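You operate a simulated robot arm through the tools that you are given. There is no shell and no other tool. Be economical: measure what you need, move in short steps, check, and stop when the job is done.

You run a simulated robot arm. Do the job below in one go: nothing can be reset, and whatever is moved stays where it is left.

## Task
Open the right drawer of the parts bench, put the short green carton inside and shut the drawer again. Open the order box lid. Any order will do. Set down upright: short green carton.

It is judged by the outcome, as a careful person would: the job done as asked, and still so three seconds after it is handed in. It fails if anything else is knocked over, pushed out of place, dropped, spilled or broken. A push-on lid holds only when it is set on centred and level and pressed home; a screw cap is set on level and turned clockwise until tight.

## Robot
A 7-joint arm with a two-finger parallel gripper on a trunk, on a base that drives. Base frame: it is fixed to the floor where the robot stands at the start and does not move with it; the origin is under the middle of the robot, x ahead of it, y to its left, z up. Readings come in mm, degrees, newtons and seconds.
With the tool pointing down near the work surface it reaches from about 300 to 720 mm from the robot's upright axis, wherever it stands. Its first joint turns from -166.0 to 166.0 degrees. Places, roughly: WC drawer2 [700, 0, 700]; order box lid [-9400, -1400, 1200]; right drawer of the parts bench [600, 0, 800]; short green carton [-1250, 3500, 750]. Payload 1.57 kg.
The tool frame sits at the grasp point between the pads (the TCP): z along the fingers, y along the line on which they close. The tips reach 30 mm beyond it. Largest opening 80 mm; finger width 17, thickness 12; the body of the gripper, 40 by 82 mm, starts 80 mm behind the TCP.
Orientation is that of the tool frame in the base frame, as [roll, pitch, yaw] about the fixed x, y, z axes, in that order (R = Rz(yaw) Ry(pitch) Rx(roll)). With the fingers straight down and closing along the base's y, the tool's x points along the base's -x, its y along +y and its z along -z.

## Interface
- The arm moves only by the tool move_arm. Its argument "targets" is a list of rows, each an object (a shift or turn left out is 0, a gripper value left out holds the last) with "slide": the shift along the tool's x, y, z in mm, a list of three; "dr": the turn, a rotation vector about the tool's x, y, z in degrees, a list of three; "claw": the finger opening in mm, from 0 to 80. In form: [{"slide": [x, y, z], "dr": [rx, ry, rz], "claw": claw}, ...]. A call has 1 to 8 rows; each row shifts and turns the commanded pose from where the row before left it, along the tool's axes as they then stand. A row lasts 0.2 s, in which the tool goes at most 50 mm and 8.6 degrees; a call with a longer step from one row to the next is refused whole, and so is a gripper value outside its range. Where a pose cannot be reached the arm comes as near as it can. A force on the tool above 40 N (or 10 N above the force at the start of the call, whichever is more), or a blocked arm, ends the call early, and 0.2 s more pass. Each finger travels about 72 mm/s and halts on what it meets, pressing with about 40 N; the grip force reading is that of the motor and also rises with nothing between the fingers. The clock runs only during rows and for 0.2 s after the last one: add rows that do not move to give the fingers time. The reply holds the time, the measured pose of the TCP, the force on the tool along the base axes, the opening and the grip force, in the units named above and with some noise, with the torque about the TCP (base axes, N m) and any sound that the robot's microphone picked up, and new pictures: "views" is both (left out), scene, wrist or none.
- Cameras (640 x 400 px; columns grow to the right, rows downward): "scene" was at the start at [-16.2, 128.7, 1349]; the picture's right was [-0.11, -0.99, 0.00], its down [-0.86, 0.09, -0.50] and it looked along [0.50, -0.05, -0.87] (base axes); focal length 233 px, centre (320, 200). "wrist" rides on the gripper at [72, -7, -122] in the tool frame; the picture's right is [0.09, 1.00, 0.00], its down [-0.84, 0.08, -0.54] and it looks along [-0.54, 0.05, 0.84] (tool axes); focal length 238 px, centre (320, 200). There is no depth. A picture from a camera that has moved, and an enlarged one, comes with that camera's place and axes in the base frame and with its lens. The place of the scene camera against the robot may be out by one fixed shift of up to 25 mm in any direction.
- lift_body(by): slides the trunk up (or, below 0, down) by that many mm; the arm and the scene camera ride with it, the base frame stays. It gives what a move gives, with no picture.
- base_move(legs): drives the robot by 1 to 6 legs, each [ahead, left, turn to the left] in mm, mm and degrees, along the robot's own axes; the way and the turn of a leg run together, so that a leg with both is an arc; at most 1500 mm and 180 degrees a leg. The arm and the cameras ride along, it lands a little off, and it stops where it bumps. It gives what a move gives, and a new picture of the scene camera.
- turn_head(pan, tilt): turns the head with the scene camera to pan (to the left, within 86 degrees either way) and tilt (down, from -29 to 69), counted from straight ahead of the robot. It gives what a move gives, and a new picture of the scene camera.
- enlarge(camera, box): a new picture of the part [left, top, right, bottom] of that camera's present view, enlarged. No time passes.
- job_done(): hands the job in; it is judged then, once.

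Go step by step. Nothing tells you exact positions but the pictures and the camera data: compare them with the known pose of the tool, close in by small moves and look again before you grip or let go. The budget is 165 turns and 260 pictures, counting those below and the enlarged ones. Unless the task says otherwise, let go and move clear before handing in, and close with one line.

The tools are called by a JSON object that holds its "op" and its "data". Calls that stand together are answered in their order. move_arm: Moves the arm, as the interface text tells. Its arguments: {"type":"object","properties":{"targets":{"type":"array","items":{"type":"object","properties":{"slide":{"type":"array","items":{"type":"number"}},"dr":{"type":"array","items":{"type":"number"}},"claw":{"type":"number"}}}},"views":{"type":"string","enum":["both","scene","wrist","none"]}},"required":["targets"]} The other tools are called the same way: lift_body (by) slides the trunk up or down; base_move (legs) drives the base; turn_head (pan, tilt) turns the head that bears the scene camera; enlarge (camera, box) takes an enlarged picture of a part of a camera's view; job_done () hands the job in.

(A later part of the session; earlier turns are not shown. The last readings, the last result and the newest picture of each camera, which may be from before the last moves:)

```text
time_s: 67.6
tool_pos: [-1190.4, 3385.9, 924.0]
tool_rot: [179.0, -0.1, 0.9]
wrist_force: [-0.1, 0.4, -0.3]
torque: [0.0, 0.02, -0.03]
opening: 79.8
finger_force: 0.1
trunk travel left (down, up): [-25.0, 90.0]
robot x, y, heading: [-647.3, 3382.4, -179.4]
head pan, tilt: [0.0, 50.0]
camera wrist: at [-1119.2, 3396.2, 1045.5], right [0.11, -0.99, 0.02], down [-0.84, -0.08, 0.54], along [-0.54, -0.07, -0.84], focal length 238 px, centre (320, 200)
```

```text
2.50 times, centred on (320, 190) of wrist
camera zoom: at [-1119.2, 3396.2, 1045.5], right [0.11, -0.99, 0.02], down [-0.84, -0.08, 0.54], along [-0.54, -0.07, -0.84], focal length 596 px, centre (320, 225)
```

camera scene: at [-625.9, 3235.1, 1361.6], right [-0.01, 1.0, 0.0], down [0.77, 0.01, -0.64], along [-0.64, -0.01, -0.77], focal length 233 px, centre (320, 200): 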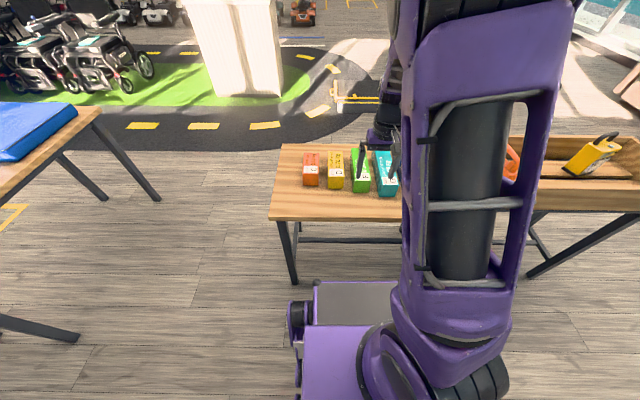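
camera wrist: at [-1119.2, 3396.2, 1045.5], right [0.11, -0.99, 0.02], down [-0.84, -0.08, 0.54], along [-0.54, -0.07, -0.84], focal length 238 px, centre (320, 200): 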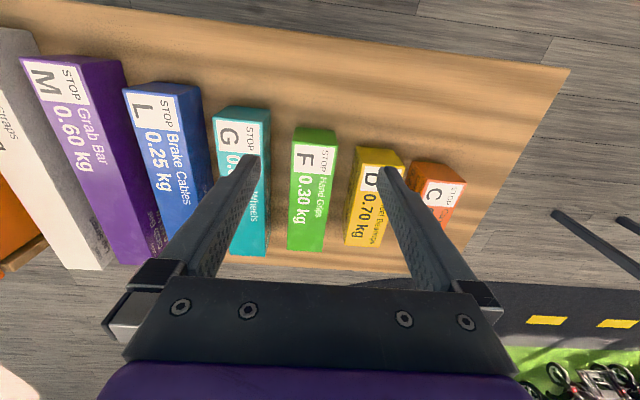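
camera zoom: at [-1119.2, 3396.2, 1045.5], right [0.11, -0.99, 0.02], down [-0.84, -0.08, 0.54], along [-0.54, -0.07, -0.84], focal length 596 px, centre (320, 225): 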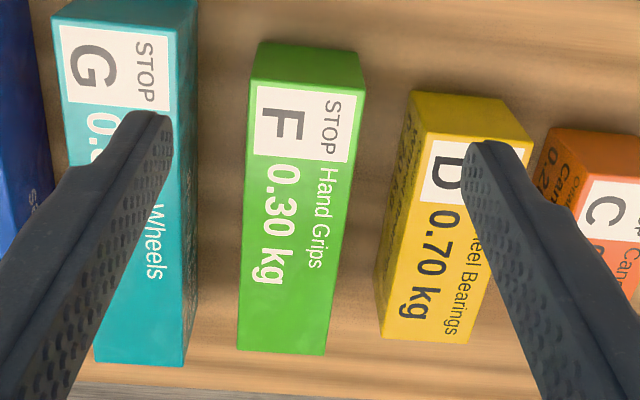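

The gaps are ~38 mm, enough for open fingers. I'll move over the carton's centre and partway down, then check.

{"op": "move_arm", "data": {"targets": [{"slide": [-40, 0, 0]}, {"slide": [-40, 0, 0]}, {"slide": [-36, -1, 0]}, {"slide": [0, 0, 40]}, {"slide": [0, 0, 40]}, {}], "views": "both"}}

```text
time_s: 69.0
tool_pos: [-1306.0, 3382.0, 842.7]
tool_rot: [179.0, 0.0, 1.0]
wrist_force: [0.1, 0.2, 0.5]
torque: [-0.02, 0.02, 0.01]
opening: 80.1
finger_force: 0.1
trunk travel left (down, up): [-25.0, 90.0]
robot x, y, heading: [-650.5, 3380.8, -179.2]
head pan, tilt: [0.0, 50.0]
camera scene: at [-626.1, 3235.1, 1361.6], right [-0.01, 1.0, 0.0], down [0.77, 0.01, -0.64], along [-0.64, -0.01, -0.77], focal length 233 px, centre (320, 200)
camera wrist: at [-1234.2, 3393.1, 965.0], right [0.11, -0.99, 0.02], down [-0.84, -0.08, 0.54], along [-0.54, -0.07, -0.84], focal length 238 px, centre (320, 200)
```

scene: 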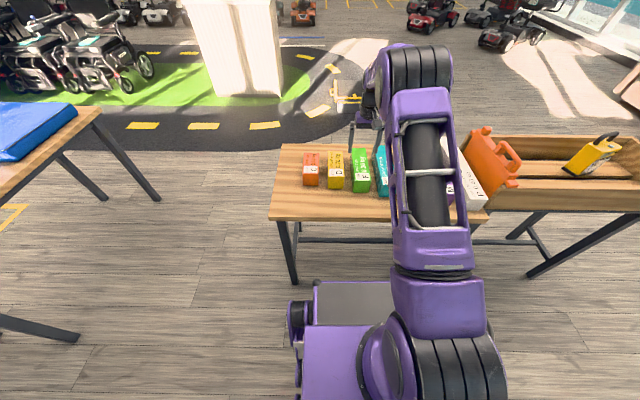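
wrist: 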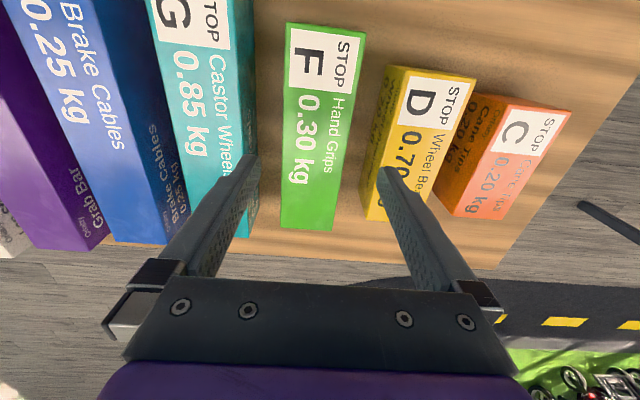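

Refined: carton top z≈759, centre [-1315, 3386]; table ≈693. I'll centre and descend to TCP 737, then check before closing.

{"op": "move_arm", "data": {"targets": [{"slide": [-9, -4.5, 0], "dr": [1, 0, 0]}, {"slide": [0, 0, 35]}, {"slide": [0, 0, 30]}, {"slide": [0, 0, 25]}, {"slide": [0, 0, 16]}, {}], "views": "wrist"}}

```text
time_s: 70.4
tool_pos: [-1315.9, 3387.8, 737.8]
tool_rot: [-179.9, 0.0, 0.9]
wrist_force: [0.8, 0.0, -0.9]
torque: [0.01, -0.02, 0.01]
opening: 80.1
finger_force: 0.0
trunk travel left (down, up): [-25.0, 90.0]
robot x, y, heading: [-645.3, 3377.3, -179.3]
head pan, tilt: [0.0, 50.0]
camera wrist: at [-1243.9, 3395.5, 859.3], right [0.11, -0.99, 0.0], down [-0.84, -0.09, 0.54], along [-0.54, -0.06, -0.84], focal length 238 px, centre (320, 200)
```

wrist: 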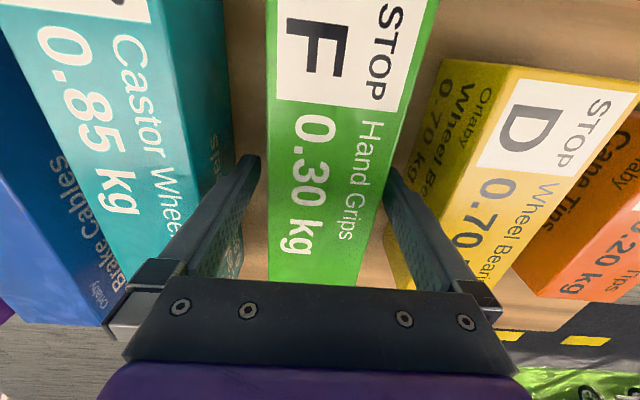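

Fingers are in both gaps and centred on the green carton. Closing now.

{"op": "move_arm", "data": {"targets": [{"claw": 50}, {"claw": 40}, {"claw": 40}, {"claw": 40}], "views": "none"}}

```text
time_s: 71.4
tool_pos: [-1315.3, 3388.4, 738.5]
tool_rot: [-180.0, 0.1, 1.0]
wrist_force: [0.5, -1.3, 0.1]
torque: [-0.12, 0.01, 0.04]
opening: 59.9
finger_force: 39.5
trunk travel left (down, up): [-25.0, 90.0]
robot x, y, heading: [-650.5, 3381.8, -179.4]
head pan, tilt: [0.0, 50.0]
```

Gripped at 60 mm. Lifting straight up.

{"op": "move_arm", "data": {"targets": [{"slide": [0, 0, -15], "claw": 40}, {"slide": [0, 0, -35]}, {"slide": [0, 0, -45]}, {"slide": [0, 0, -45]}, {"slide": [0, 0, -45]}, {}], "views": "both"}}

```text
time_s: 72.8
tool_pos: [-1315.9, 3387.9, 922.6]
tool_rot: [180.0, -0.1, 1.0]
wrist_force: [-0.4, 0.5, -2.5]
torque: [0.02, 0.0, -0.02]
opening: 59.7
finger_force: 40.5
trunk travel left (down, up): [-25.0, 90.0]
robot x, y, heading: [-647.4, 3380.3, -179.3]
head pan, tilt: [0.0, 50.0]
camera scene: at [-626.2, 3235.1, 1361.6], right [-0.01, 1.0, 0.0], down [0.77, 0.01, -0.64], along [-0.64, -0.01, -0.77], focal length 233 px, centre (320, 200)
camera wrist: at [-1244.5, 3395.1, 1044.6], right [0.11, -0.99, 0.0], down [-0.84, -0.09, 0.54], along [-0.54, -0.06, -0.84], focal length 238 px, centre (320, 200)
```

scene: 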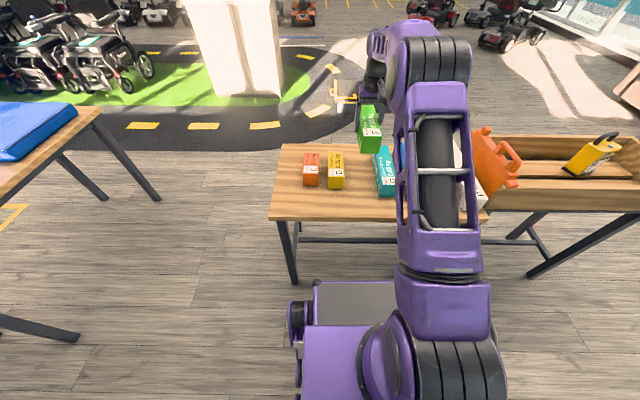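
wrist: 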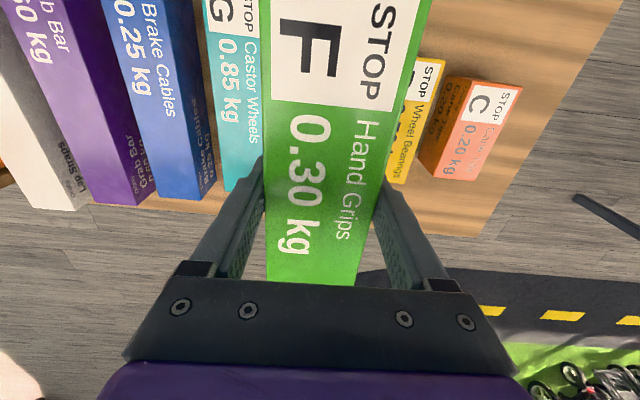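

The carton is held level. I'll retract the arm, back off from the table and drive back to the bench.

{"op": "move_arm", "data": {"targets": [{"slide": [40, 0, -10]}, {"slide": [45, 0, 0]}, {"slide": [45, 0, 0]}, {"slide": [40, 0, 0]}, {}], "views": "none"}}

{"op": "base_move", "data": {"legs": [[-200, 0, 0], [0, 0, 90], [700, 0, 0]]}}

```text
time_s: 74.0
tool_pos: [-1146.3, 3391.7, 933.4]
tool_rot: [-180.0, 0.0, 0.9]
wrist_force: [0.6, 0.9, -3.0]
torque: [-0.02, 0.0, -0.01]
opening: 59.5
finger_force: 40.4
trunk travel left (down, up): [-25.0, 90.0]
robot x, y, heading: [-647.8, 3378.9, -179.4]
head pan, tilt: [0.0, 50.0]
```

```text
time_s: 83.0
tool_pos: [-448.4, 2180.0, 933.5]
tool_rot: [-179.9, -0.1, 91.2]
wrist_force: [-0.6, 0.1, -2.5]
torque: [0.03, -0.03, -0.01]
opening: 59.9
finger_force: 39.9
trunk travel left (down, up): [-25.0, 90.0]
robot x, y, heading: [-439.3, 2673.5, -88.8]
head pan, tilt: [0.0, 50.0]
camera scene: at [-291.2, 2688.5, 1361.6], right [-1.0, -0.02, 0.0], down [-0.01, 0.77, -0.64], along [0.01, -0.64, -0.77], focal length 233 px, centre (320, 200)
```

scene: 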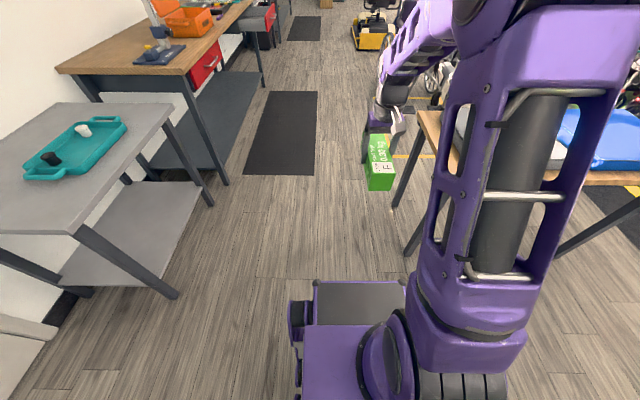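

The aisle is clear. Driving on to the bench and turning to face it.

{"op": "base_move", "data": {"legs": [[1500, 0, 0], [1170, 0, 0], [0, 0, 89]]}}

```text
time_s: 99.8
tool_pos: [46.3, -22.8, 933.7]
tool_rot: [-180.0, -0.2, 178.0]
wrist_force: [0.2, 1.0, -1.4]
torque: [-0.01, -0.02, -0.02]
opening: 59.7
finger_force: 40.2
trunk travel left (down, up): [-25.0, 90.0]
robot x, y, heading: [-452.1, 15.7, -2.2]
head pan, tilt: [0.0, 50.0]
camera scene: at [-451.1, 150.4, 1361.6], right [-0.04, -1.0, 0.0], down [-0.77, 0.03, -0.64], along [0.64, -0.02, -0.77], focal length 233 px, centre (320, 200)
```

scene: 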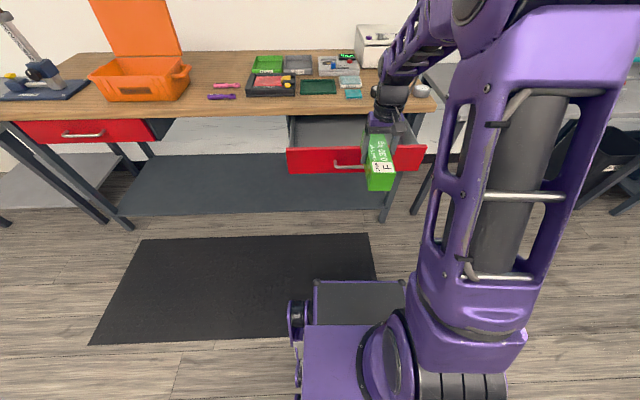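

The open drawer is ahead, about 520 mm wide. I'll square up, move 120 mm closer, and turn the carton crosswise.

{"op": "base_move", "data": {"legs": [[0, 0, 2.2], [120, 0, 0]]}}

{"op": "move_arm", "data": {"targets": [{"dr": [0, 0, -8.2]}, {"dr": [0, 0, -8.2]}, {"dr": [0, 0, -8.2]}, {"dr": [0, 0, -8.2]}, {"dr": [0, 0, -8.2]}, {"dr": [0, 0, -8.2]}], "views": "none"}}

{"op": "move_arm", "data": {"targets": [{"dr": [0, 0, -8.2]}, {"dr": [0, 0, -8.2]}, {"dr": [0, 0, -8.2]}, {"dr": [0, 0, -8.2]}, {"dr": [0, 0, -8.0]}, {}], "views": "both"}}

```text
time_s: 101.4
tool_pos: [166.0, -3.8, 932.5]
tool_rot: [-179.9, -0.1, -179.6]
wrist_force: [-0.1, -0.3, -2.6]
torque: [0.0, 0.0, -0.03]
opening: 59.5
finger_force: 39.9
trunk travel left (down, up): [-25.0, 90.0]
robot x, y, heading: [-331.8, 15.2, 0.0]
head pan, tilt: [0.0, 50.0]
camera scene: at [-337.2, 150.1, 1361.6], right [0.0, -1.0, 0.0], down [-0.77, 0.0, -0.64], along [0.64, 0.0, -0.77], focal length 233 px, centre (320, 200)
```

scene: 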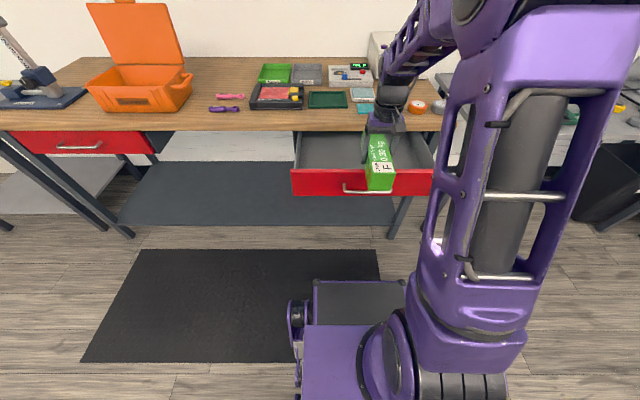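

```text
time_s: 102.8
tool_pos: [165.8, -3.3, 934.7]
tool_rot: [-180.0, -0.1, -130.3]
wrist_force: [-0.5, 0.2, -2.7]
torque: [0.02, 0.02, -0.03]
opening: 59.9
finger_force: 39.7
trunk travel left (down, up): [-25.0, 90.0]
robot x, y, heading: [-328.2, 14.0, 0.2]
head pan, tilt: [0.0, 50.0]
```

```text
time_s: 104.2
tool_pos: [165.7, -3.6, 933.2]
tool_rot: [180.0, 0.0, -89.5]
wrist_force: [0.2, 0.7, -3.1]
torque: [-0.02, 0.02, 0.02]
opening: 59.6
finger_force: 40.6
trunk travel left (down, up): [-25.0, 90.0]
robot x, y, heading: [-333.3, 11.9, -0.1]
head pan, tilt: [0.0, 50.0]
camera scene: at [-337.0, 150.1, 1361.6], right [0.0, -1.0, 0.0], down [-0.77, 0.0, -0.64], along [0.64, 0.0, -0.77], focal length 233 px, centre (320, 200)
camera wrist: at [173.1, -74.8, 1054.8], right [-0.99, -0.1, 0.0], down [-0.08, 0.84, 0.54], along [-0.06, 0.54, -0.84], focal length 238 px, centre (320, 200)
```

scene: 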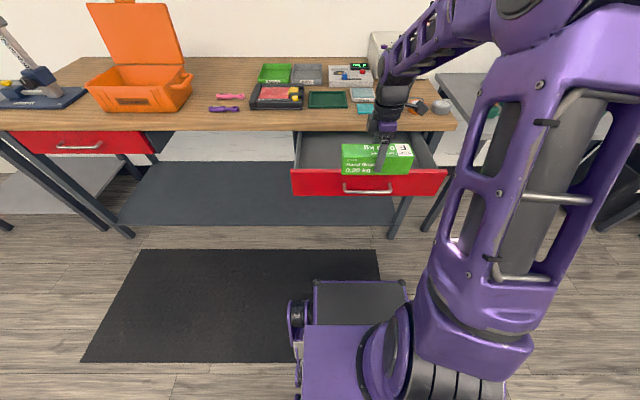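
wrist: 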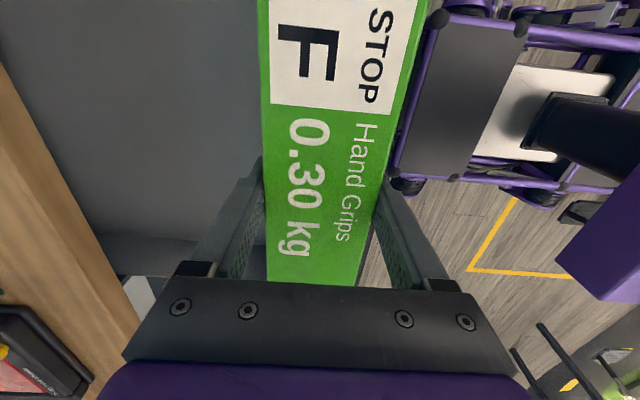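

The carton is crosswise over the drawer front. I'll extend it over the drawer interior (x≈290) and check.

{"op": "move_arm", "data": {"targets": [{"slide": [0, -42, 0]}, {"slide": [0, -42, 0]}, {"slide": [0, -40, 0]}, {}], "views": "both"}}

```text
time_s: 105.2
tool_pos: [290.1, -2.9, 932.6]
tool_rot: [179.9, -0.1, -89.6]
wrist_force: [0.7, 0.0, -2.5]
torque: [-0.01, -0.03, 0.0]
opening: 59.6
finger_force: 40.2
trunk travel left (down, up): [-25.0, 90.0]
robot x, y, heading: [-330.7, 17.3, 0.3]
head pan, tilt: [0.0, 50.0]
camera scene: at [-336.9, 150.1, 1361.6], right [0.0, -1.0, 0.0], down [-0.77, 0.0, -0.64], along [0.64, 0.0, -0.77], focal length 233 px, centre (320, 200)
camera wrist: at [296.9, -73.9, 1054.3], right [-1.0, -0.1, 0.0], down [-0.08, 0.84, 0.54], along [-0.05, 0.54, -0.84], focal length 238 px, centre (320, 200)
```

scene: 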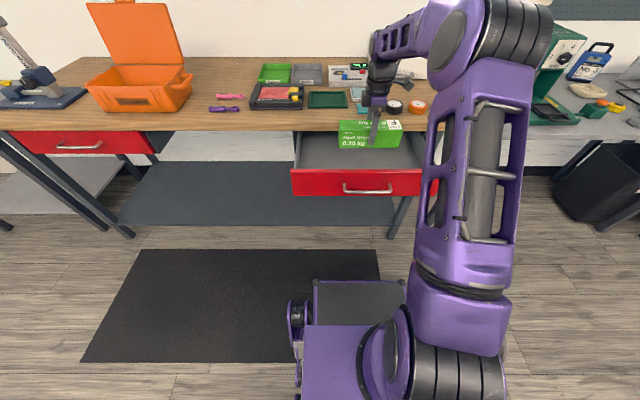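
wrist: 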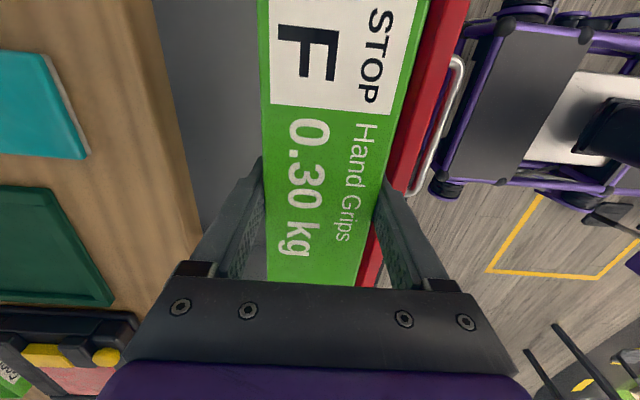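

Carton is between the drawer front (~x 220) and the bench edge (~x 390). I'll shift 8 mm in and lower it.

{"op": "move_arm", "data": {"targets": [{"slide": [0, -10, 0]}, {"slide": [0, 0, 40]}, {"slide": [0, 0, 40]}, {"slide": [0, 0, 30]}, {}], "views": "both"}}

```text
time_s: 106.4
tool_pos: [300.1, -3.7, 822.6]
tool_rot: [-180.0, -0.1, -89.5]
wrist_force: [0.3, 0.1, -2.7]
torque: [-0.02, 0.01, 0.01]
opening: 59.5
finger_force: 39.9
trunk travel left (down, up): [-25.0, 90.0]
robot x, y, heading: [-332.1, 16.5, -0.0]
head pan, tilt: [0.0, 50.0]
camera scene: at [-336.9, 150.1, 1361.6], right [0.0, -1.0, 0.0], down [-0.77, 0.0, -0.64], along [0.64, 0.0, -0.77], focal length 233 px, centre (320, 200)
camera wrist: at [306.9, -74.7, 943.7], right [-1.0, -0.1, 0.0], down [-0.08, 0.84, 0.54], along [-0.05, 0.54, -0.84], focal length 238 px, centre (320, 200)
```

scene: 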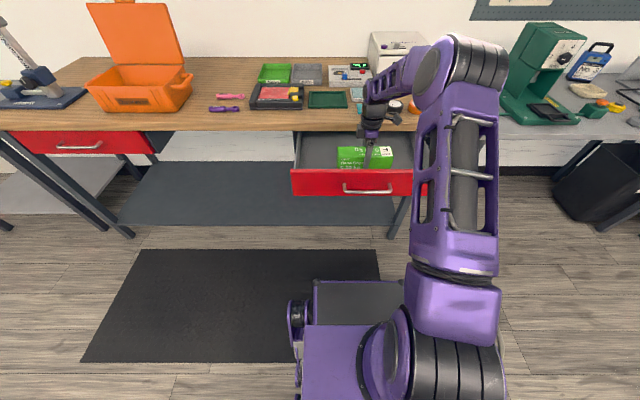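
wrist: 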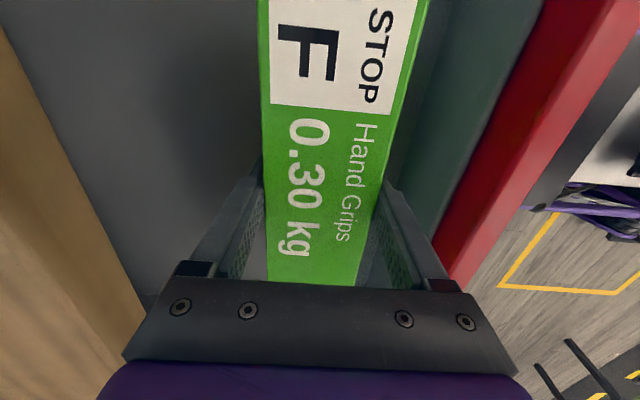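

Good clearance all round. Lowering in small steps until the force shows contact.

{"op": "move_arm", "data": {"targets": [{"slide": [0, 0, 10]}, {"slide": [0, 0, 8]}, {"slide": [0, 0, 6]}, {"slide": [0, 0, 4]}, {}], "views": "none"}}

{"op": "move_arm", "data": {"targets": [{"slide": [0, 0, 3]}, {"slide": [0, 0, 3]}, {"slide": [0, 0, 2]}, {}], "views": "wrist"}}

```text
time_s: 107.6
tool_pos: [300.4, -1.7, 795.3]
tool_rot: [180.0, 0.0, -89.7]
wrist_force: [0.0, -0.3, -2.8]
torque: [-0.03, 0.02, -0.03]
opening: 59.8
finger_force: 39.9
trunk travel left (down, up): [-25.0, 90.0]
robot x, y, heading: [-332.4, 15.6, -0.1]
head pan, tilt: [0.0, 50.0]
```

```text
time_s: 108.6
tool_pos: [298.5, -2.2, 788.5]
tool_rot: [180.0, 0.0, -89.6]
wrist_force: [-0.3, 0.0, -3.6]
torque: [-0.02, -0.01, -0.01]
opening: 59.8
finger_force: 39.9
trunk travel left (down, up): [-25.0, 90.0]
robot x, y, heading: [-332.3, 15.7, 0.1]
head pan, tilt: [0.0, 50.0]
camera wrist: at [306.9, -74.4, 909.0], right [-1.0, -0.1, 0.0], down [-0.08, 0.84, 0.54], along [-0.05, 0.54, -0.84], focal length 238 px, centre (320, 200)
```

wrist: 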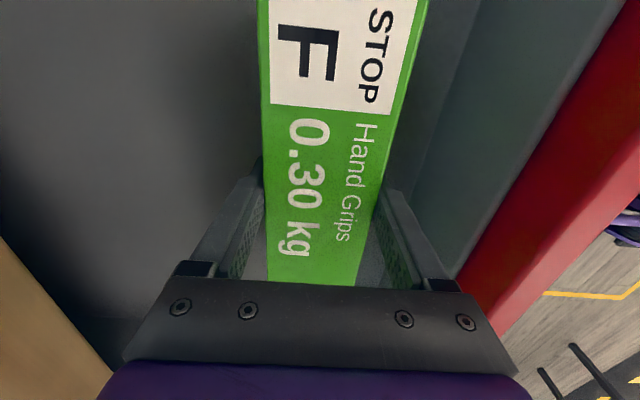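

No contact yet (about −3 N is the carton's weight). Continuing down.

{"op": "move_arm", "data": {"targets": [{"slide": [0, 0, 3]}, {"slide": [0, 0, 3]}, {"slide": [0, 0, 3]}, {"slide": [0, 0, 2]}, {}], "views": "none"}}

{"op": "move_arm", "data": {"targets": [{"slide": [0, 0, 3]}, {"slide": [0, 0, 2]}, {"slide": [0, 0, 2]}, {}], "views": "none"}}

```text
time_s: 109.7
tool_pos: [302.3, -2.3, 783.7]
tool_rot: [-179.2, -0.1, -89.7]
wrist_force: [1.6, 0.1, 13.9]
torque: [0.19, 0.47, 0.07]
opening: 59.8
finger_force: 39.9
trunk travel left (down, up): [-25.0, 90.0]
robot x, y, heading: [-330.2, 16.5, 0.0]
head pan, tilt: [0.0, 50.0]
stopped in row 5: the force on the tool passed its limit at 42 N (the readings are from after the stop); the commanded pose is now the measured one
```

```text
time_s: 110.2
tool_pos: [305.1, -2.9, 785.0]
tool_rot: [-178.9, -0.1, -89.7]
wrist_force: [1.6, -0.7, 14.7]
torque: [0.2, 0.45, 0.01]
opening: 59.8
finger_force: 40.1
trunk travel left (down, up): [-25.0, 90.0]
robot x, y, heading: [-330.6, 13.1, 0.2]
head pan, tilt: [0.0, 50.0]
stopped in row 2: the force on the tool passed its limit at 43 N (the readings are from after the stop); the commanded pose is now the measured one
```

The carton has touched the drawer floor. Easing 1 mm, then opening and rising.

{"op": "move_arm", "data": {"targets": [{"slide": [0, 0, -1.5]}, {"claw": 66}, {"claw": 76}, {"claw": 78}, {}], "views": "wrist"}}

```text
time_s: 111.4
tool_pos: [304.3, -1.9, 784.1]
tool_rot: [-179.3, -0.1, -89.8]
wrist_force: [0.2, -0.2, 0.8]
torque: [0.01, -0.01, 0.0]
opening: 78.0
finger_force: 0.0
trunk travel left (down, up): [-25.0, 90.0]
robot x, y, heading: [-330.7, 14.8, 0.2]
head pan, tilt: [0.0, 50.0]
camera wrist: at [309.6, -73.9, 904.8], right [-1.0, -0.1, -0.01], down [-0.09, 0.84, 0.54], along [-0.04, 0.54, -0.84], focal length 238 px, centre (320, 200)
```

wrist: 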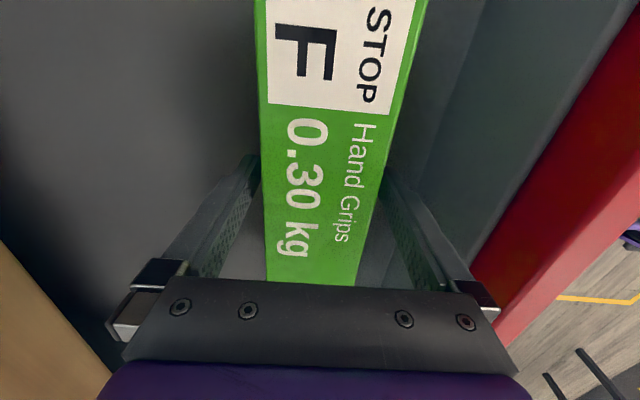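

Released cleanly. Rising straight out, then retracting and backing the base 60 mm before regripping the handle.

{"op": "move_arm", "data": {"targets": [{"slide": [0, 0, -20]}, {"slide": [0, 0, -40]}, {"slide": [0, 0, -45]}, {"slide": [0, 0, -45]}, {"slide": [0, 45, 0]}, {"slide": [0, 45, 0]}, {"slide": [0, 45, 0]}, {}], "views": "both"}}

{"op": "base_move", "data": {"legs": [[-60, -15, 0]]}}

```text
time_s: 113.2
tool_pos: [167.1, -4.6, 930.6]
tool_rot: [-179.3, -0.1, -89.7]
wrist_force: [0.2, 0.0, -0.5]
torque: [-0.01, 0.01, 0.02]
opening: 78.1
finger_force: 0.0
trunk travel left (down, up): [-25.0, 90.0]
robot x, y, heading: [-329.1, 16.1, 0.2]
head pan, tilt: [0.0, 50.0]
camera scene: at [-337.4, 150.1, 1361.6], right [0.0, -1.0, 0.0], down [-0.77, 0.0, -0.64], along [0.64, 0.0, -0.77], focal length 233 px, centre (320, 200)
camera wrist: at [172.4, -74.6, 1052.9], right [-1.0, -0.1, -0.01], down [-0.09, 0.84, 0.54], along [-0.04, 0.54, -0.84], focal length 238 px, centre (320, 200)
```

scene: 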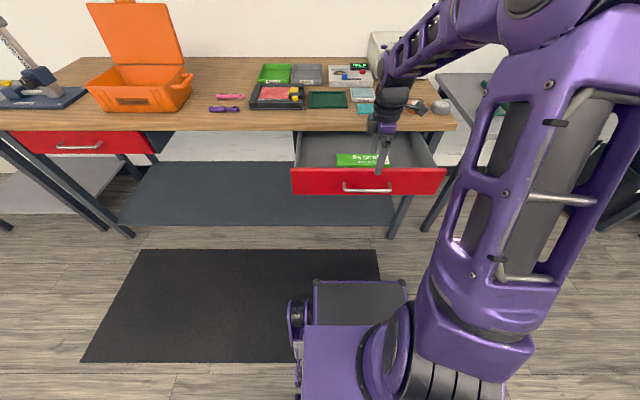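
wrist: 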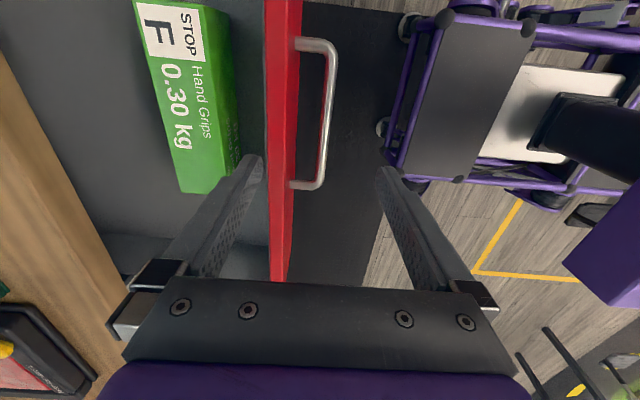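

```text
time_s: 114.2
tool_pos: [107.9, -17.3, 931.4]
tool_rot: [-179.2, -0.2, -89.7]
wrist_force: [-0.3, -0.6, -0.7]
torque: [-0.01, 0.03, 0.0]
opening: 78.1
finger_force: 0.1
trunk travel left (down, up): [-25.0, 90.0]
robot x, y, heading: [-391.1, -3.7, 0.3]
head pan, tilt: [0.0, 50.0]
camera scene: at [-396.6, 135.2, 1361.6], right [0.0, -1.0, 0.0], down [-0.77, 0.0, -0.64], along [0.64, 0.0, -0.77], focal length 233 px, centre (320, 200)
```

scene: 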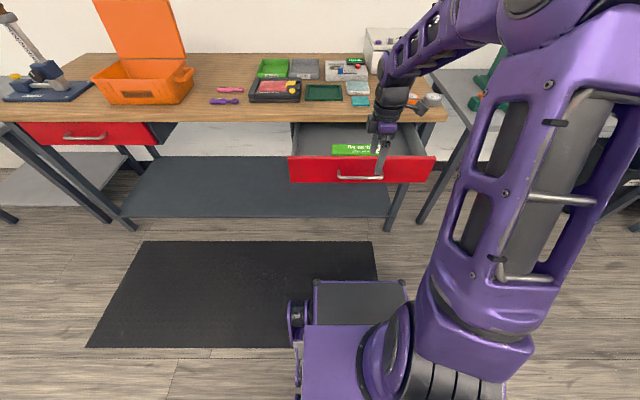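

The carton stands upright in the drawer. Now pitching the tool forward and moving to the pre-grasp in front of the handle.

{"op": "move_arm", "data": {"targets": [{"dr": [8.25, 0, 0], "claw": 44}, {"dr": [8.25, 0, 0]}, {"dr": [8.25, 0, 0]}, {"dr": [8.25, 0, 0]}, {"dr": [8.25, 0, 0]}, {"dr": [8.25, 0, 0]}, {"slide": [-5, 38, 20]}, {"slide": [-5, 38, 20]}], "views": "wrist"}}

```text
time_s: 116.0
tool_pos: [90.9, -8.1, 845.9]
tool_rot: [-129.6, -0.1, -89.6]
wrist_force: [-0.2, -0.2, -0.1]
torque: [0.01, -0.03, 0.01]
opening: 44.0
finger_force: 0.0
trunk travel left (down, up): [-25.0, 90.0]
robot x, y, heading: [-389.2, -2.5, 0.0]
head pan, tilt: [0.0, 50.0]
camera wrist: at [1.2, -80.0, 929.2], right [-0.63, -0.1, -0.77], down [-0.47, 0.83, 0.28], along [0.61, 0.54, -0.58], focal length 238 px, centre (320, 200)
```

wrist: 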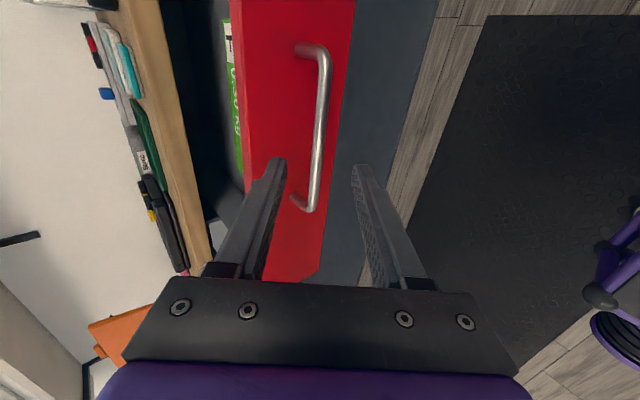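

Aligned as before. Advancing 68 mm and gripping.

{"op": "move_arm", "data": {"targets": [{"slide": [0, 0, 25]}, {"slide": [0, 0, 25]}, {"slide": [0, 0, 18]}, {"claw": 0}, {"claw": 0}, {"claw": 0}], "views": "wrist"}}

```text
time_s: 117.4
tool_pos: [143.9, -6.6, 804.3]
tool_rot: [-129.5, -0.1, -89.6]
wrist_force: [2.9, -0.1, 7.1]
torque: [0.06, -0.21, 0.07]
opening: 11.7
finger_force: 28.5
trunk travel left (down, up): [-25.0, 90.0]
robot x, y, heading: [-388.9, -0.9, 0.1]
head pan, tilt: [0.0, 50.0]
camera wrist: at [54.3, -79.8, 886.9], right [-0.63, -0.1, -0.77], down [-0.47, 0.83, 0.28], along [0.61, 0.54, -0.57], focal length 238 px, centre (320, 200)
```

wrist: 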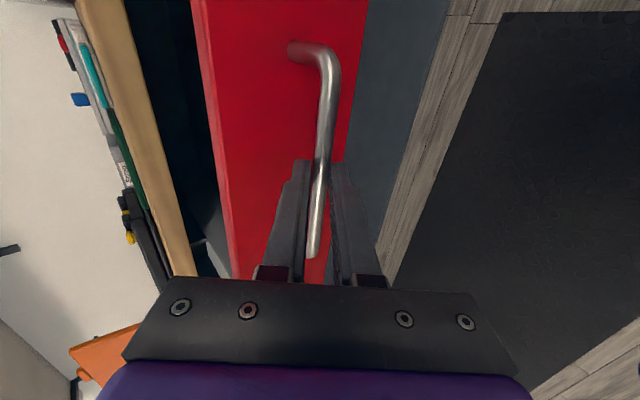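

Bar gripped. Pushing the drawer in gently.

{"op": "move_arm", "data": {"targets": [{"slide": [0, -6.4, 7.7]}, {"slide": [0, -12.8, 15.4]}, {"slide": [0, -12.8, 15.4]}, {"slide": [0, -12.8, 15.4]}, {"slide": [0, -12.8, 15.4]}, {"slide": [0, -12.8, 15.4]}, {"slide": [0, -12.8, 15.4]}, {"slide": [0, -12.8, 15.4]}], "views": "scene"}}

```text
time_s: 119.2
tool_pos: [292.8, -7.8, 803.4]
tool_rot: [-129.6, -0.2, -89.7]
wrist_force: [0.8, -1.6, 6.2]
torque: [-0.17, -0.19, -0.06]
opening: 11.8
finger_force: 29.4
trunk travel left (down, up): [-25.0, 90.0]
robot x, y, heading: [-389.4, 2.0, 0.2]
head pan, tilt: [0.0, 50.0]
camera scene: at [-397.1, 135.1, 1361.6], right [0.0, -1.0, 0.0], down [-0.77, 0.0, -0.64], along [0.64, 0.0, -0.77], focal length 233 px, centre (320, 200)
```

scene: 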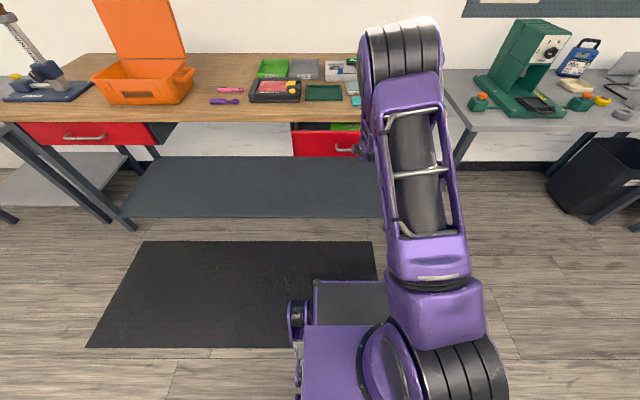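

Continuing the last 80 mm to the closed position (TCP x≈373).

{"op": "move_arm", "data": {"targets": [{"slide": [0, -12.8, 15.4]}, {"slide": [0, -12.8, 15.4]}, {"slide": [0, -12.8, 15.4]}, {"slide": [0, -9.6, 11.5]}, {"slide": [0, -4, 4.8]}, {}], "views": "wrist"}}

```text
time_s: 120.6
tool_pos: [371.2, -6.9, 802.6]
tool_rot: [-129.9, -0.2, -89.9]
wrist_force: [-33.5, -3.8, 4.6]
torque: [-0.26, 0.43, -0.02]
opening: 11.7
finger_force: 29.5
trunk travel left (down, up): [-25.0, 90.0]
robot x, y, heading: [-392.3, 1.0, 0.2]
head pan, tilt: [0.0, 50.0]
camera wrist: at [282.1, -79.2, 886.1], right [-0.64, -0.1, -0.76], down [-0.47, 0.84, 0.29], along [0.61, 0.54, -0.58], focal length 238 px, centre (320, 200)
```

wrist: 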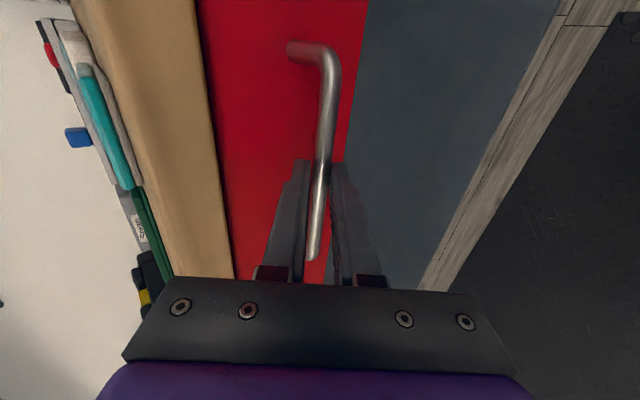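

33 N of resistance at the original position: the drawer is fully shut. Releasing and backing away.

{"op": "move_arm", "data": {"targets": [{"claw": 44}, {"claw": 44}, {"slide": [0, 0, -25]}, {"slide": [0, 0, -40]}, {"slide": [0, 0, -40]}, {}], "views": "none"}}

{"op": "base_move", "data": {"legs": [[-100, 0, 0]]}}

{"op": "enlarge", "data": {"camera": "wrist", "box": [0, 0, 640, 400]}}

```text
time_s: 122.0
tool_pos: [292.7, -7.0, 874.0]
tool_rot: [-129.6, -0.1, -89.7]
wrist_force: [-0.4, 0.4, -0.4]
torque: [0.0, -0.01, -0.01]
opening: 44.1
finger_force: 0.1
trunk travel left (down, up): [-25.0, 90.0]
robot x, y, heading: [-392.5, -2.3, -0.2]
head pan, tilt: [0.0, 50.0]
```

```text
time_s: 123.2
tool_pos: [193.9, -6.4, 873.4]
tool_rot: [-129.6, -0.2, -89.6]
wrist_force: [-0.1, -0.6, 0.0]
torque: [-0.01, 0.0, -0.02]
opening: 44.3
finger_force: 0.0
trunk travel left (down, up): [-25.0, 90.0]
robot x, y, heading: [-488.3, -2.1, -0.2]
head pan, tilt: [0.0, 50.0]
camera scene: at [-496.5, 135.0, 1361.6], right [0.0, -1.0, 0.0], down [-0.77, 0.0, -0.64], along [0.64, 0.0, -0.77], focal length 233 px, centre (320, 200)
```

scene: 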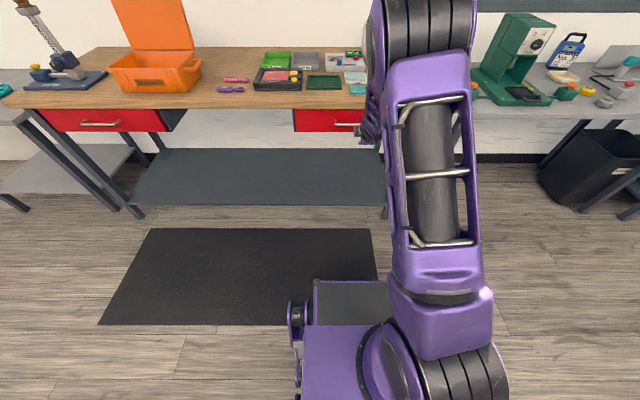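

```text
1.00 times, centred on (320, 200) of wrist (not enlarged: the box is as wide or as high as the picture)
camera zoom: at [104.2, -78.7, 954.8], right [-0.64, -0.1, -0.77], down [-0.47, 0.83, 0.29], along [0.61, 0.54, -0.58], focal length 238 px, centre (320, 200)
```

zoom: 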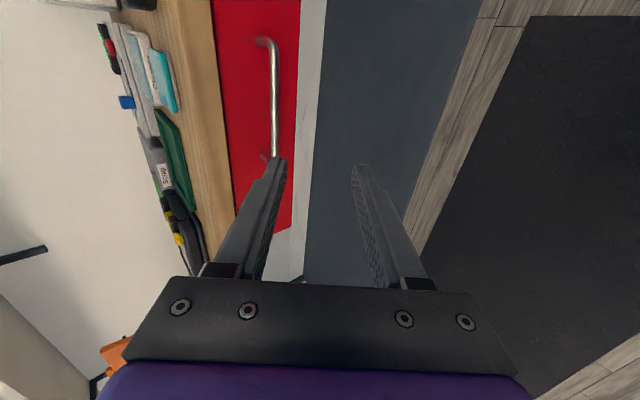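

The drawer is shut with the carton inside. Next is the order box near [-9400, -1400]; I'll bring the arm to a compact tool-down pose, turn round and look for a route.

{"op": "move_arm", "data": {"targets": [{"slide": [0, -20, -40]}, {"dr": [-8.4, 0, 0]}, {"dr": [-8.4, 0, 0]}, {"dr": [-8.4, 0, 0]}, {"dr": [-8.4, 0, 0]}, {"dr": [-8.4, 0, 0]}, {"dr": [-8.4, 0, 0]}], "views": "none"}}

{"op": "move_arm", "data": {"targets": [{"dr": [0, 0, 8.2]}, {"dr": [0, 0, 8.2]}, {"dr": [0, 0, 8.2]}, {"dr": [0, 0, 8.2]}, {"dr": [0, 0, 8.2]}, {"dr": [0, 0, 8.2]}], "views": "none"}}

{"op": "move_arm", "data": {"targets": [{"dr": [0, 0, 8.2]}, {"dr": [0, 0, 8.2]}, {"dr": [0, 0, 8.2]}, {"dr": [0, 0, 8.2]}, {"dr": [0, 0, 8.0]}, {"slide": [45, 0, -30]}, {"slide": [45, 0, -30]}, {"slide": [45, 0, -30]}], "views": "none"}}

{"op": "turn_head", "data": {"pan": 0, "tilt": 15}}

{"op": "base_move", "data": {"legs": [[0, 0, 150]]}}

```text
time_s: 124.8
tool_pos: [175.2, -6.8, 914.0]
tool_rot: [179.9, 0.1, -89.6]
wrist_force: [-0.2, 0.6, 0.3]
torque: [-0.04, 0.02, -0.01]
opening: 44.1
finger_force: 0.1
trunk travel left (down, up): [-25.0, 90.0]
robot x, y, heading: [-491.9, 0.2, 0.4]
head pan, tilt: [0.0, 50.0]
```

```text
time_s: 126.2
tool_pos: [175.2, -7.9, 912.1]
tool_rot: [179.9, -0.1, -139.1]
wrist_force: [-1.6, -0.8, -0.5]
torque: [-0.01, -0.01, -0.01]
opening: 44.2
finger_force: 0.0
trunk travel left (down, up): [-25.0, 90.0]
robot x, y, heading: [-489.9, 2.3, 0.1]
head pan, tilt: [0.0, 50.0]
```

```text
refused: row 6 steps farther than a row can; nothing moved
```

```text
time_s: 127.2
tool_pos: [175.8, -6.3, 913.0]
tool_rot: [180.0, -0.1, -138.8]
wrist_force: [-0.6, -0.8, 0.4]
torque: [0.01, 0.0, -0.02]
opening: 44.2
finger_force: 0.0
trunk travel left (down, up): [-25.0, 90.0]
robot x, y, heading: [-490.8, -3.9, 0.3]
head pan, tilt: [0.0, 15.0]
camera scene: at [-480.2, 135.0, 1415.3], right [0.0, -1.0, 0.0], down [-0.26, 0.0, -0.97], along [0.97, 0.0, -0.26], focal length 233 px, centre (320, 200)
```

scene: 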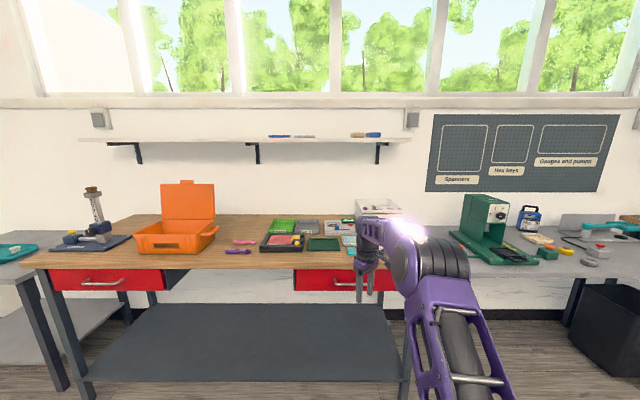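

```text
time_s: 133.9
tool_pos: [-1068.1, 332.0, 913.7]
tool_rot: [180.0, -0.1, 11.8]
wrist_force: [0.4, 0.4, 0.2]
torque: [-0.01, 0.01, -0.02]
opening: 43.9
finger_force: 0.1
trunk travel left (down, up): [-25.0, 90.0]
robot x, y, heading: [-491.5, -1.2, 150.9]
head pan, tilt: [0.0, 15.0]
camera scene: at [-554.6, -125.5, 1415.4], right [0.49, 0.87, 0.0], down [0.23, -0.13, -0.97], along [-0.84, 0.47, -0.26], focal length 233 px, centre (320, 200)
```

scene: 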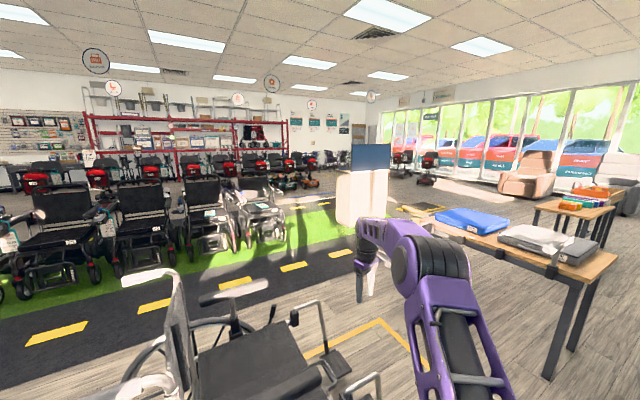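

A wheelchair is parked just ahead on the −x side. I'll finish tucking the arm and turn further left to see the way.

{"op": "move_arm", "data": {"targets": [{"dr": [0, 0, 8.2]}, {"dr": [0, 0, 8.2]}, {"dr": [0, 0, 8.2]}, {"dr": [0, 0, 8.2]}, {"dr": [0, 0, 8.0]}, {"slide": [35, 0, -30]}, {"slide": [35, 0, -30]}, {"slide": [35, 0, -30]}], "views": "none"}}

{"op": "base_move", "data": {"legs": [[0, 0, 50]]}}

{"op": "base_move", "data": {"legs": [[0, 0, 40]]}}

```text
time_s: 135.7
tool_pos: [-975.9, 281.1, 1002.8]
tool_rot: [-179.9, -0.3, -29.0]
wrist_force: [0.3, 1.1, -0.3]
torque: [-0.05, -0.05, 0.01]
opening: 44.0
finger_force: 0.1
trunk travel left (down, up): [-25.0, 90.0]
robot x, y, heading: [-490.7, -4.5, 150.5]
head pan, tilt: [0.0, 15.0]
```

```text
time_s: 138.5
tool_pos: [-1016.8, -193.4, 1004.2]
tool_rot: [-179.9, -0.1, 21.3]
wrist_force: [0.7, -0.6, -0.2]
torque: [0.0, -0.01, 0.03]
opening: 44.1
finger_force: 0.0
trunk travel left (down, up): [-25.0, 90.0]
robot x, y, heading: [-489.9, -0.1, -159.2]
head pan, tilt: [0.0, 15.0]
camera scene: at [-436.2, -136.9, 1415.4], right [-0.36, 0.93, 0.0], down [0.24, 0.09, -0.97], along [-0.9, -0.35, -0.26], focal length 233 px, centre (320, 200)
```

scene: 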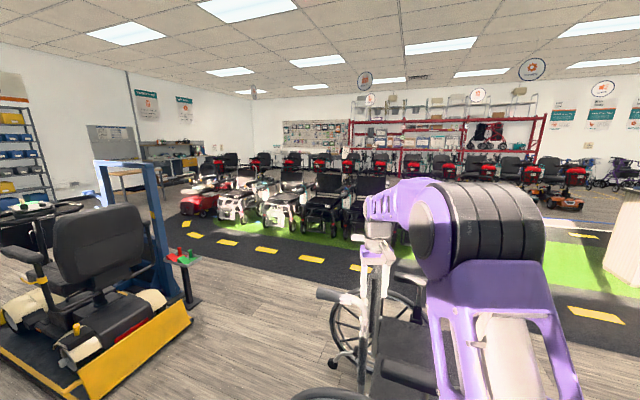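

```text
time_s: 140.8
tool_pos: [-770.4, -486.7, 1003.4]
tool_rot: [-179.8, -0.1, 61.3]
wrist_force: [-0.1, 0.5, 0.5]
torque: [0.03, -0.03, 0.01]
opening: 44.0
finger_force: 0.1
trunk travel left (down, up): [-25.0, 90.0]
robot x, y, heading: [-493.8, -3.1, -118.6]
head pan, tilt: [0.0, 15.0]
camera scene: at [-362.4, -75.7, 1415.4], right [-0.88, 0.48, 0.0], down [0.13, 0.23, -0.97], along [-0.47, -0.85, -0.26], focal length 233 px, centre (320, 200)
```

scene: 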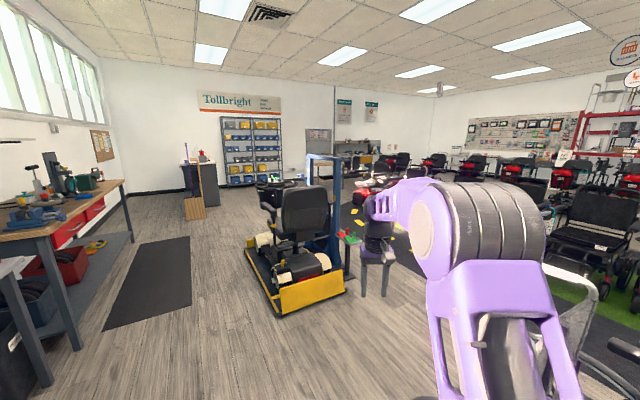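

The target lies beyond the display lane, by the red racks. I'll turn back a bit and zoom in that direction.

{"op": "base_move", "data": {"legs": [[0, 0, -45]]}}

{"op": "enlarge", "data": {"camera": "scene", "box": [240, 90, 480, 240]}}

```text
time_s: 143.3
tool_pos: [-1031.6, -149.0, 1001.9]
tool_rot: [-179.9, 0.0, 16.5]
wrist_force: [0.0, -0.2, 0.2]
torque: [0.0, -0.01, 0.01]
opening: 44.0
finger_force: 0.1
trunk travel left (down, up): [-25.0, 90.0]
robot x, y, heading: [-491.0, -2.5, -163.9]
head pan, tilt: [0.0, 15.0]
camera scene: at [-447.4, -140.4, 1415.4], right [-0.28, 0.96, 0.0], down [0.25, 0.07, -0.97], along [-0.93, -0.27, -0.26], focal length 233 px, centre (320, 200)
```

scene: 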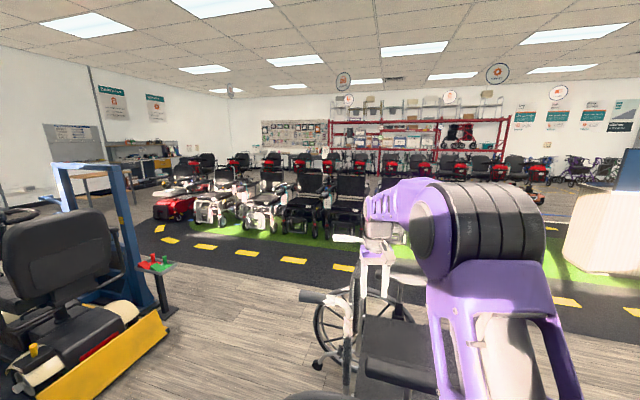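

```text
2.67 times, centred on (360, 165) of scene
camera zoom: at [-447.4, -140.4, 1415.4], right [-0.28, 0.96, 0.0], down [0.25, 0.07, -0.97], along [-0.93, -0.27, -0.26], focal length 620 px, centre (213, 293)
```

zoom: 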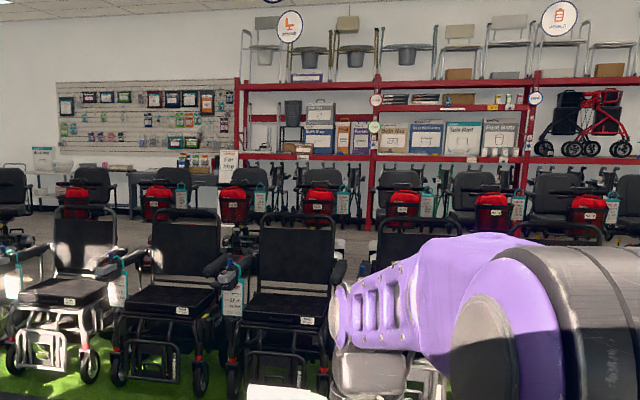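

The box should be on/near the red racks far behind the wheelchairs. I'll route through the corridor between the parked wheelchair and the bag table (y≈900), retracting the arm further first.

{"op": "move_arm", "data": {"targets": [{"slide": [45, 0, 0]}, {"slide": [45, 0, 0]}, {"slide": [40, 0, 0]}, {}], "views": "none"}}

{"op": "base_move", "data": {"legs": [[0, 0, -106], [900, 0, 0], [0, 0, 90]]}}

```text
time_s: 144.3
tool_pos: [-906.2, -111.6, 1002.7]
tool_rot: [-179.8, 0.0, 16.5]
wrist_force: [0.4, 1.2, 0.0]
torque: [0.0, 0.01, -0.02]
opening: 44.0
finger_force: 0.2
trunk travel left (down, up): [-25.0, 90.0]
robot x, y, heading: [-491.5, 0.1, -163.9]
head pan, tilt: [0.0, 15.0]
```

```text
time_s: 157.5
tool_pos: [-947.3, 894.1, 1003.8]
tool_rot: [-179.9, -0.1, 2.8]
wrist_force: [-0.7, -0.7, 0.7]
torque: [0.01, 0.0, 0.0]
opening: 44.1
finger_force: 0.1
trunk travel left (down, up): [-25.0, 90.0]
robot x, y, heading: [-516.7, 906.6, -177.8]
head pan, tilt: [0.0, 15.0]
camera scene: at [-507.1, 759.9, 1415.4], right [-0.04, 1.0, 0.0], down [0.26, 0.01, -0.97], along [-0.96, -0.04, -0.26], focal length 233 px, centre (320, 200)
```

scene: 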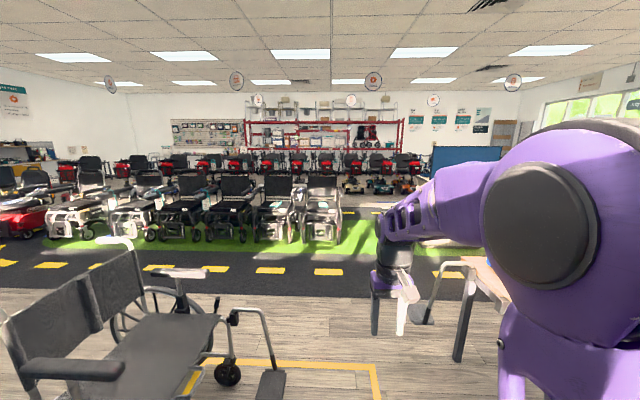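

The corridor is clear at y≈950. Zooming in on the rack and the scooter row beyond.

{"op": "enlarge", "data": {"camera": "scene", "box": [240, 85, 440, 210]}}

{"op": "enlarge", "data": {"camera": "scene", "box": [240, 90, 340, 150]}}

```text
3.20 times, centred on (340, 148) of scene
camera zoom: at [-507.1, 759.9, 1415.4], right [-0.04, 1.0, 0.0], down [0.26, 0.01, -0.97], along [-0.96, -0.04, -0.26], focal length 744 px, centre (256, 368)
```

zoom: 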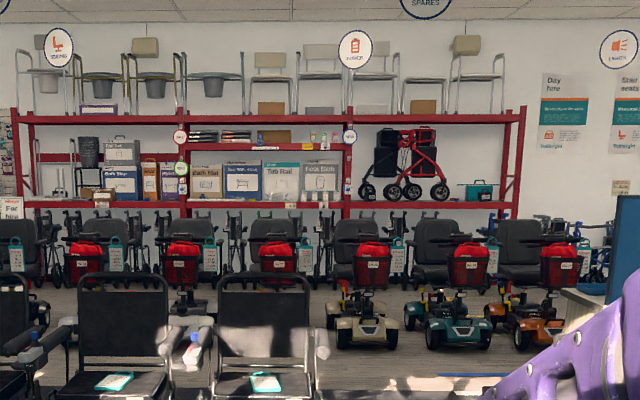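

```text
6.40 times, centred on (290, 120) of scene
camera zoom: at [-507.1, 759.9, 1415.4], right [-0.04, 1.0, 0.0], down [0.26, 0.01, -0.97], along [-0.96, -0.04, -0.26], focal length 1489 px, centre (512, 712)
```

zoom: 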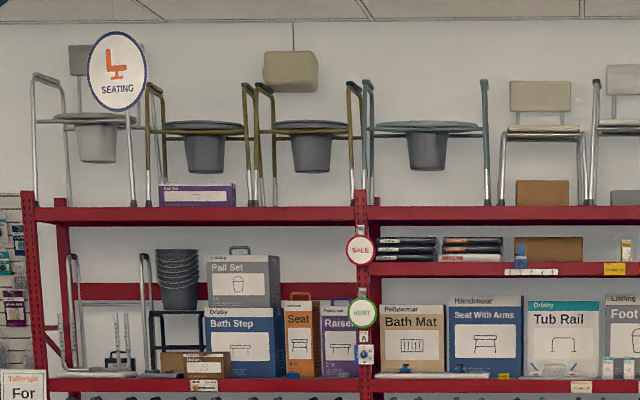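

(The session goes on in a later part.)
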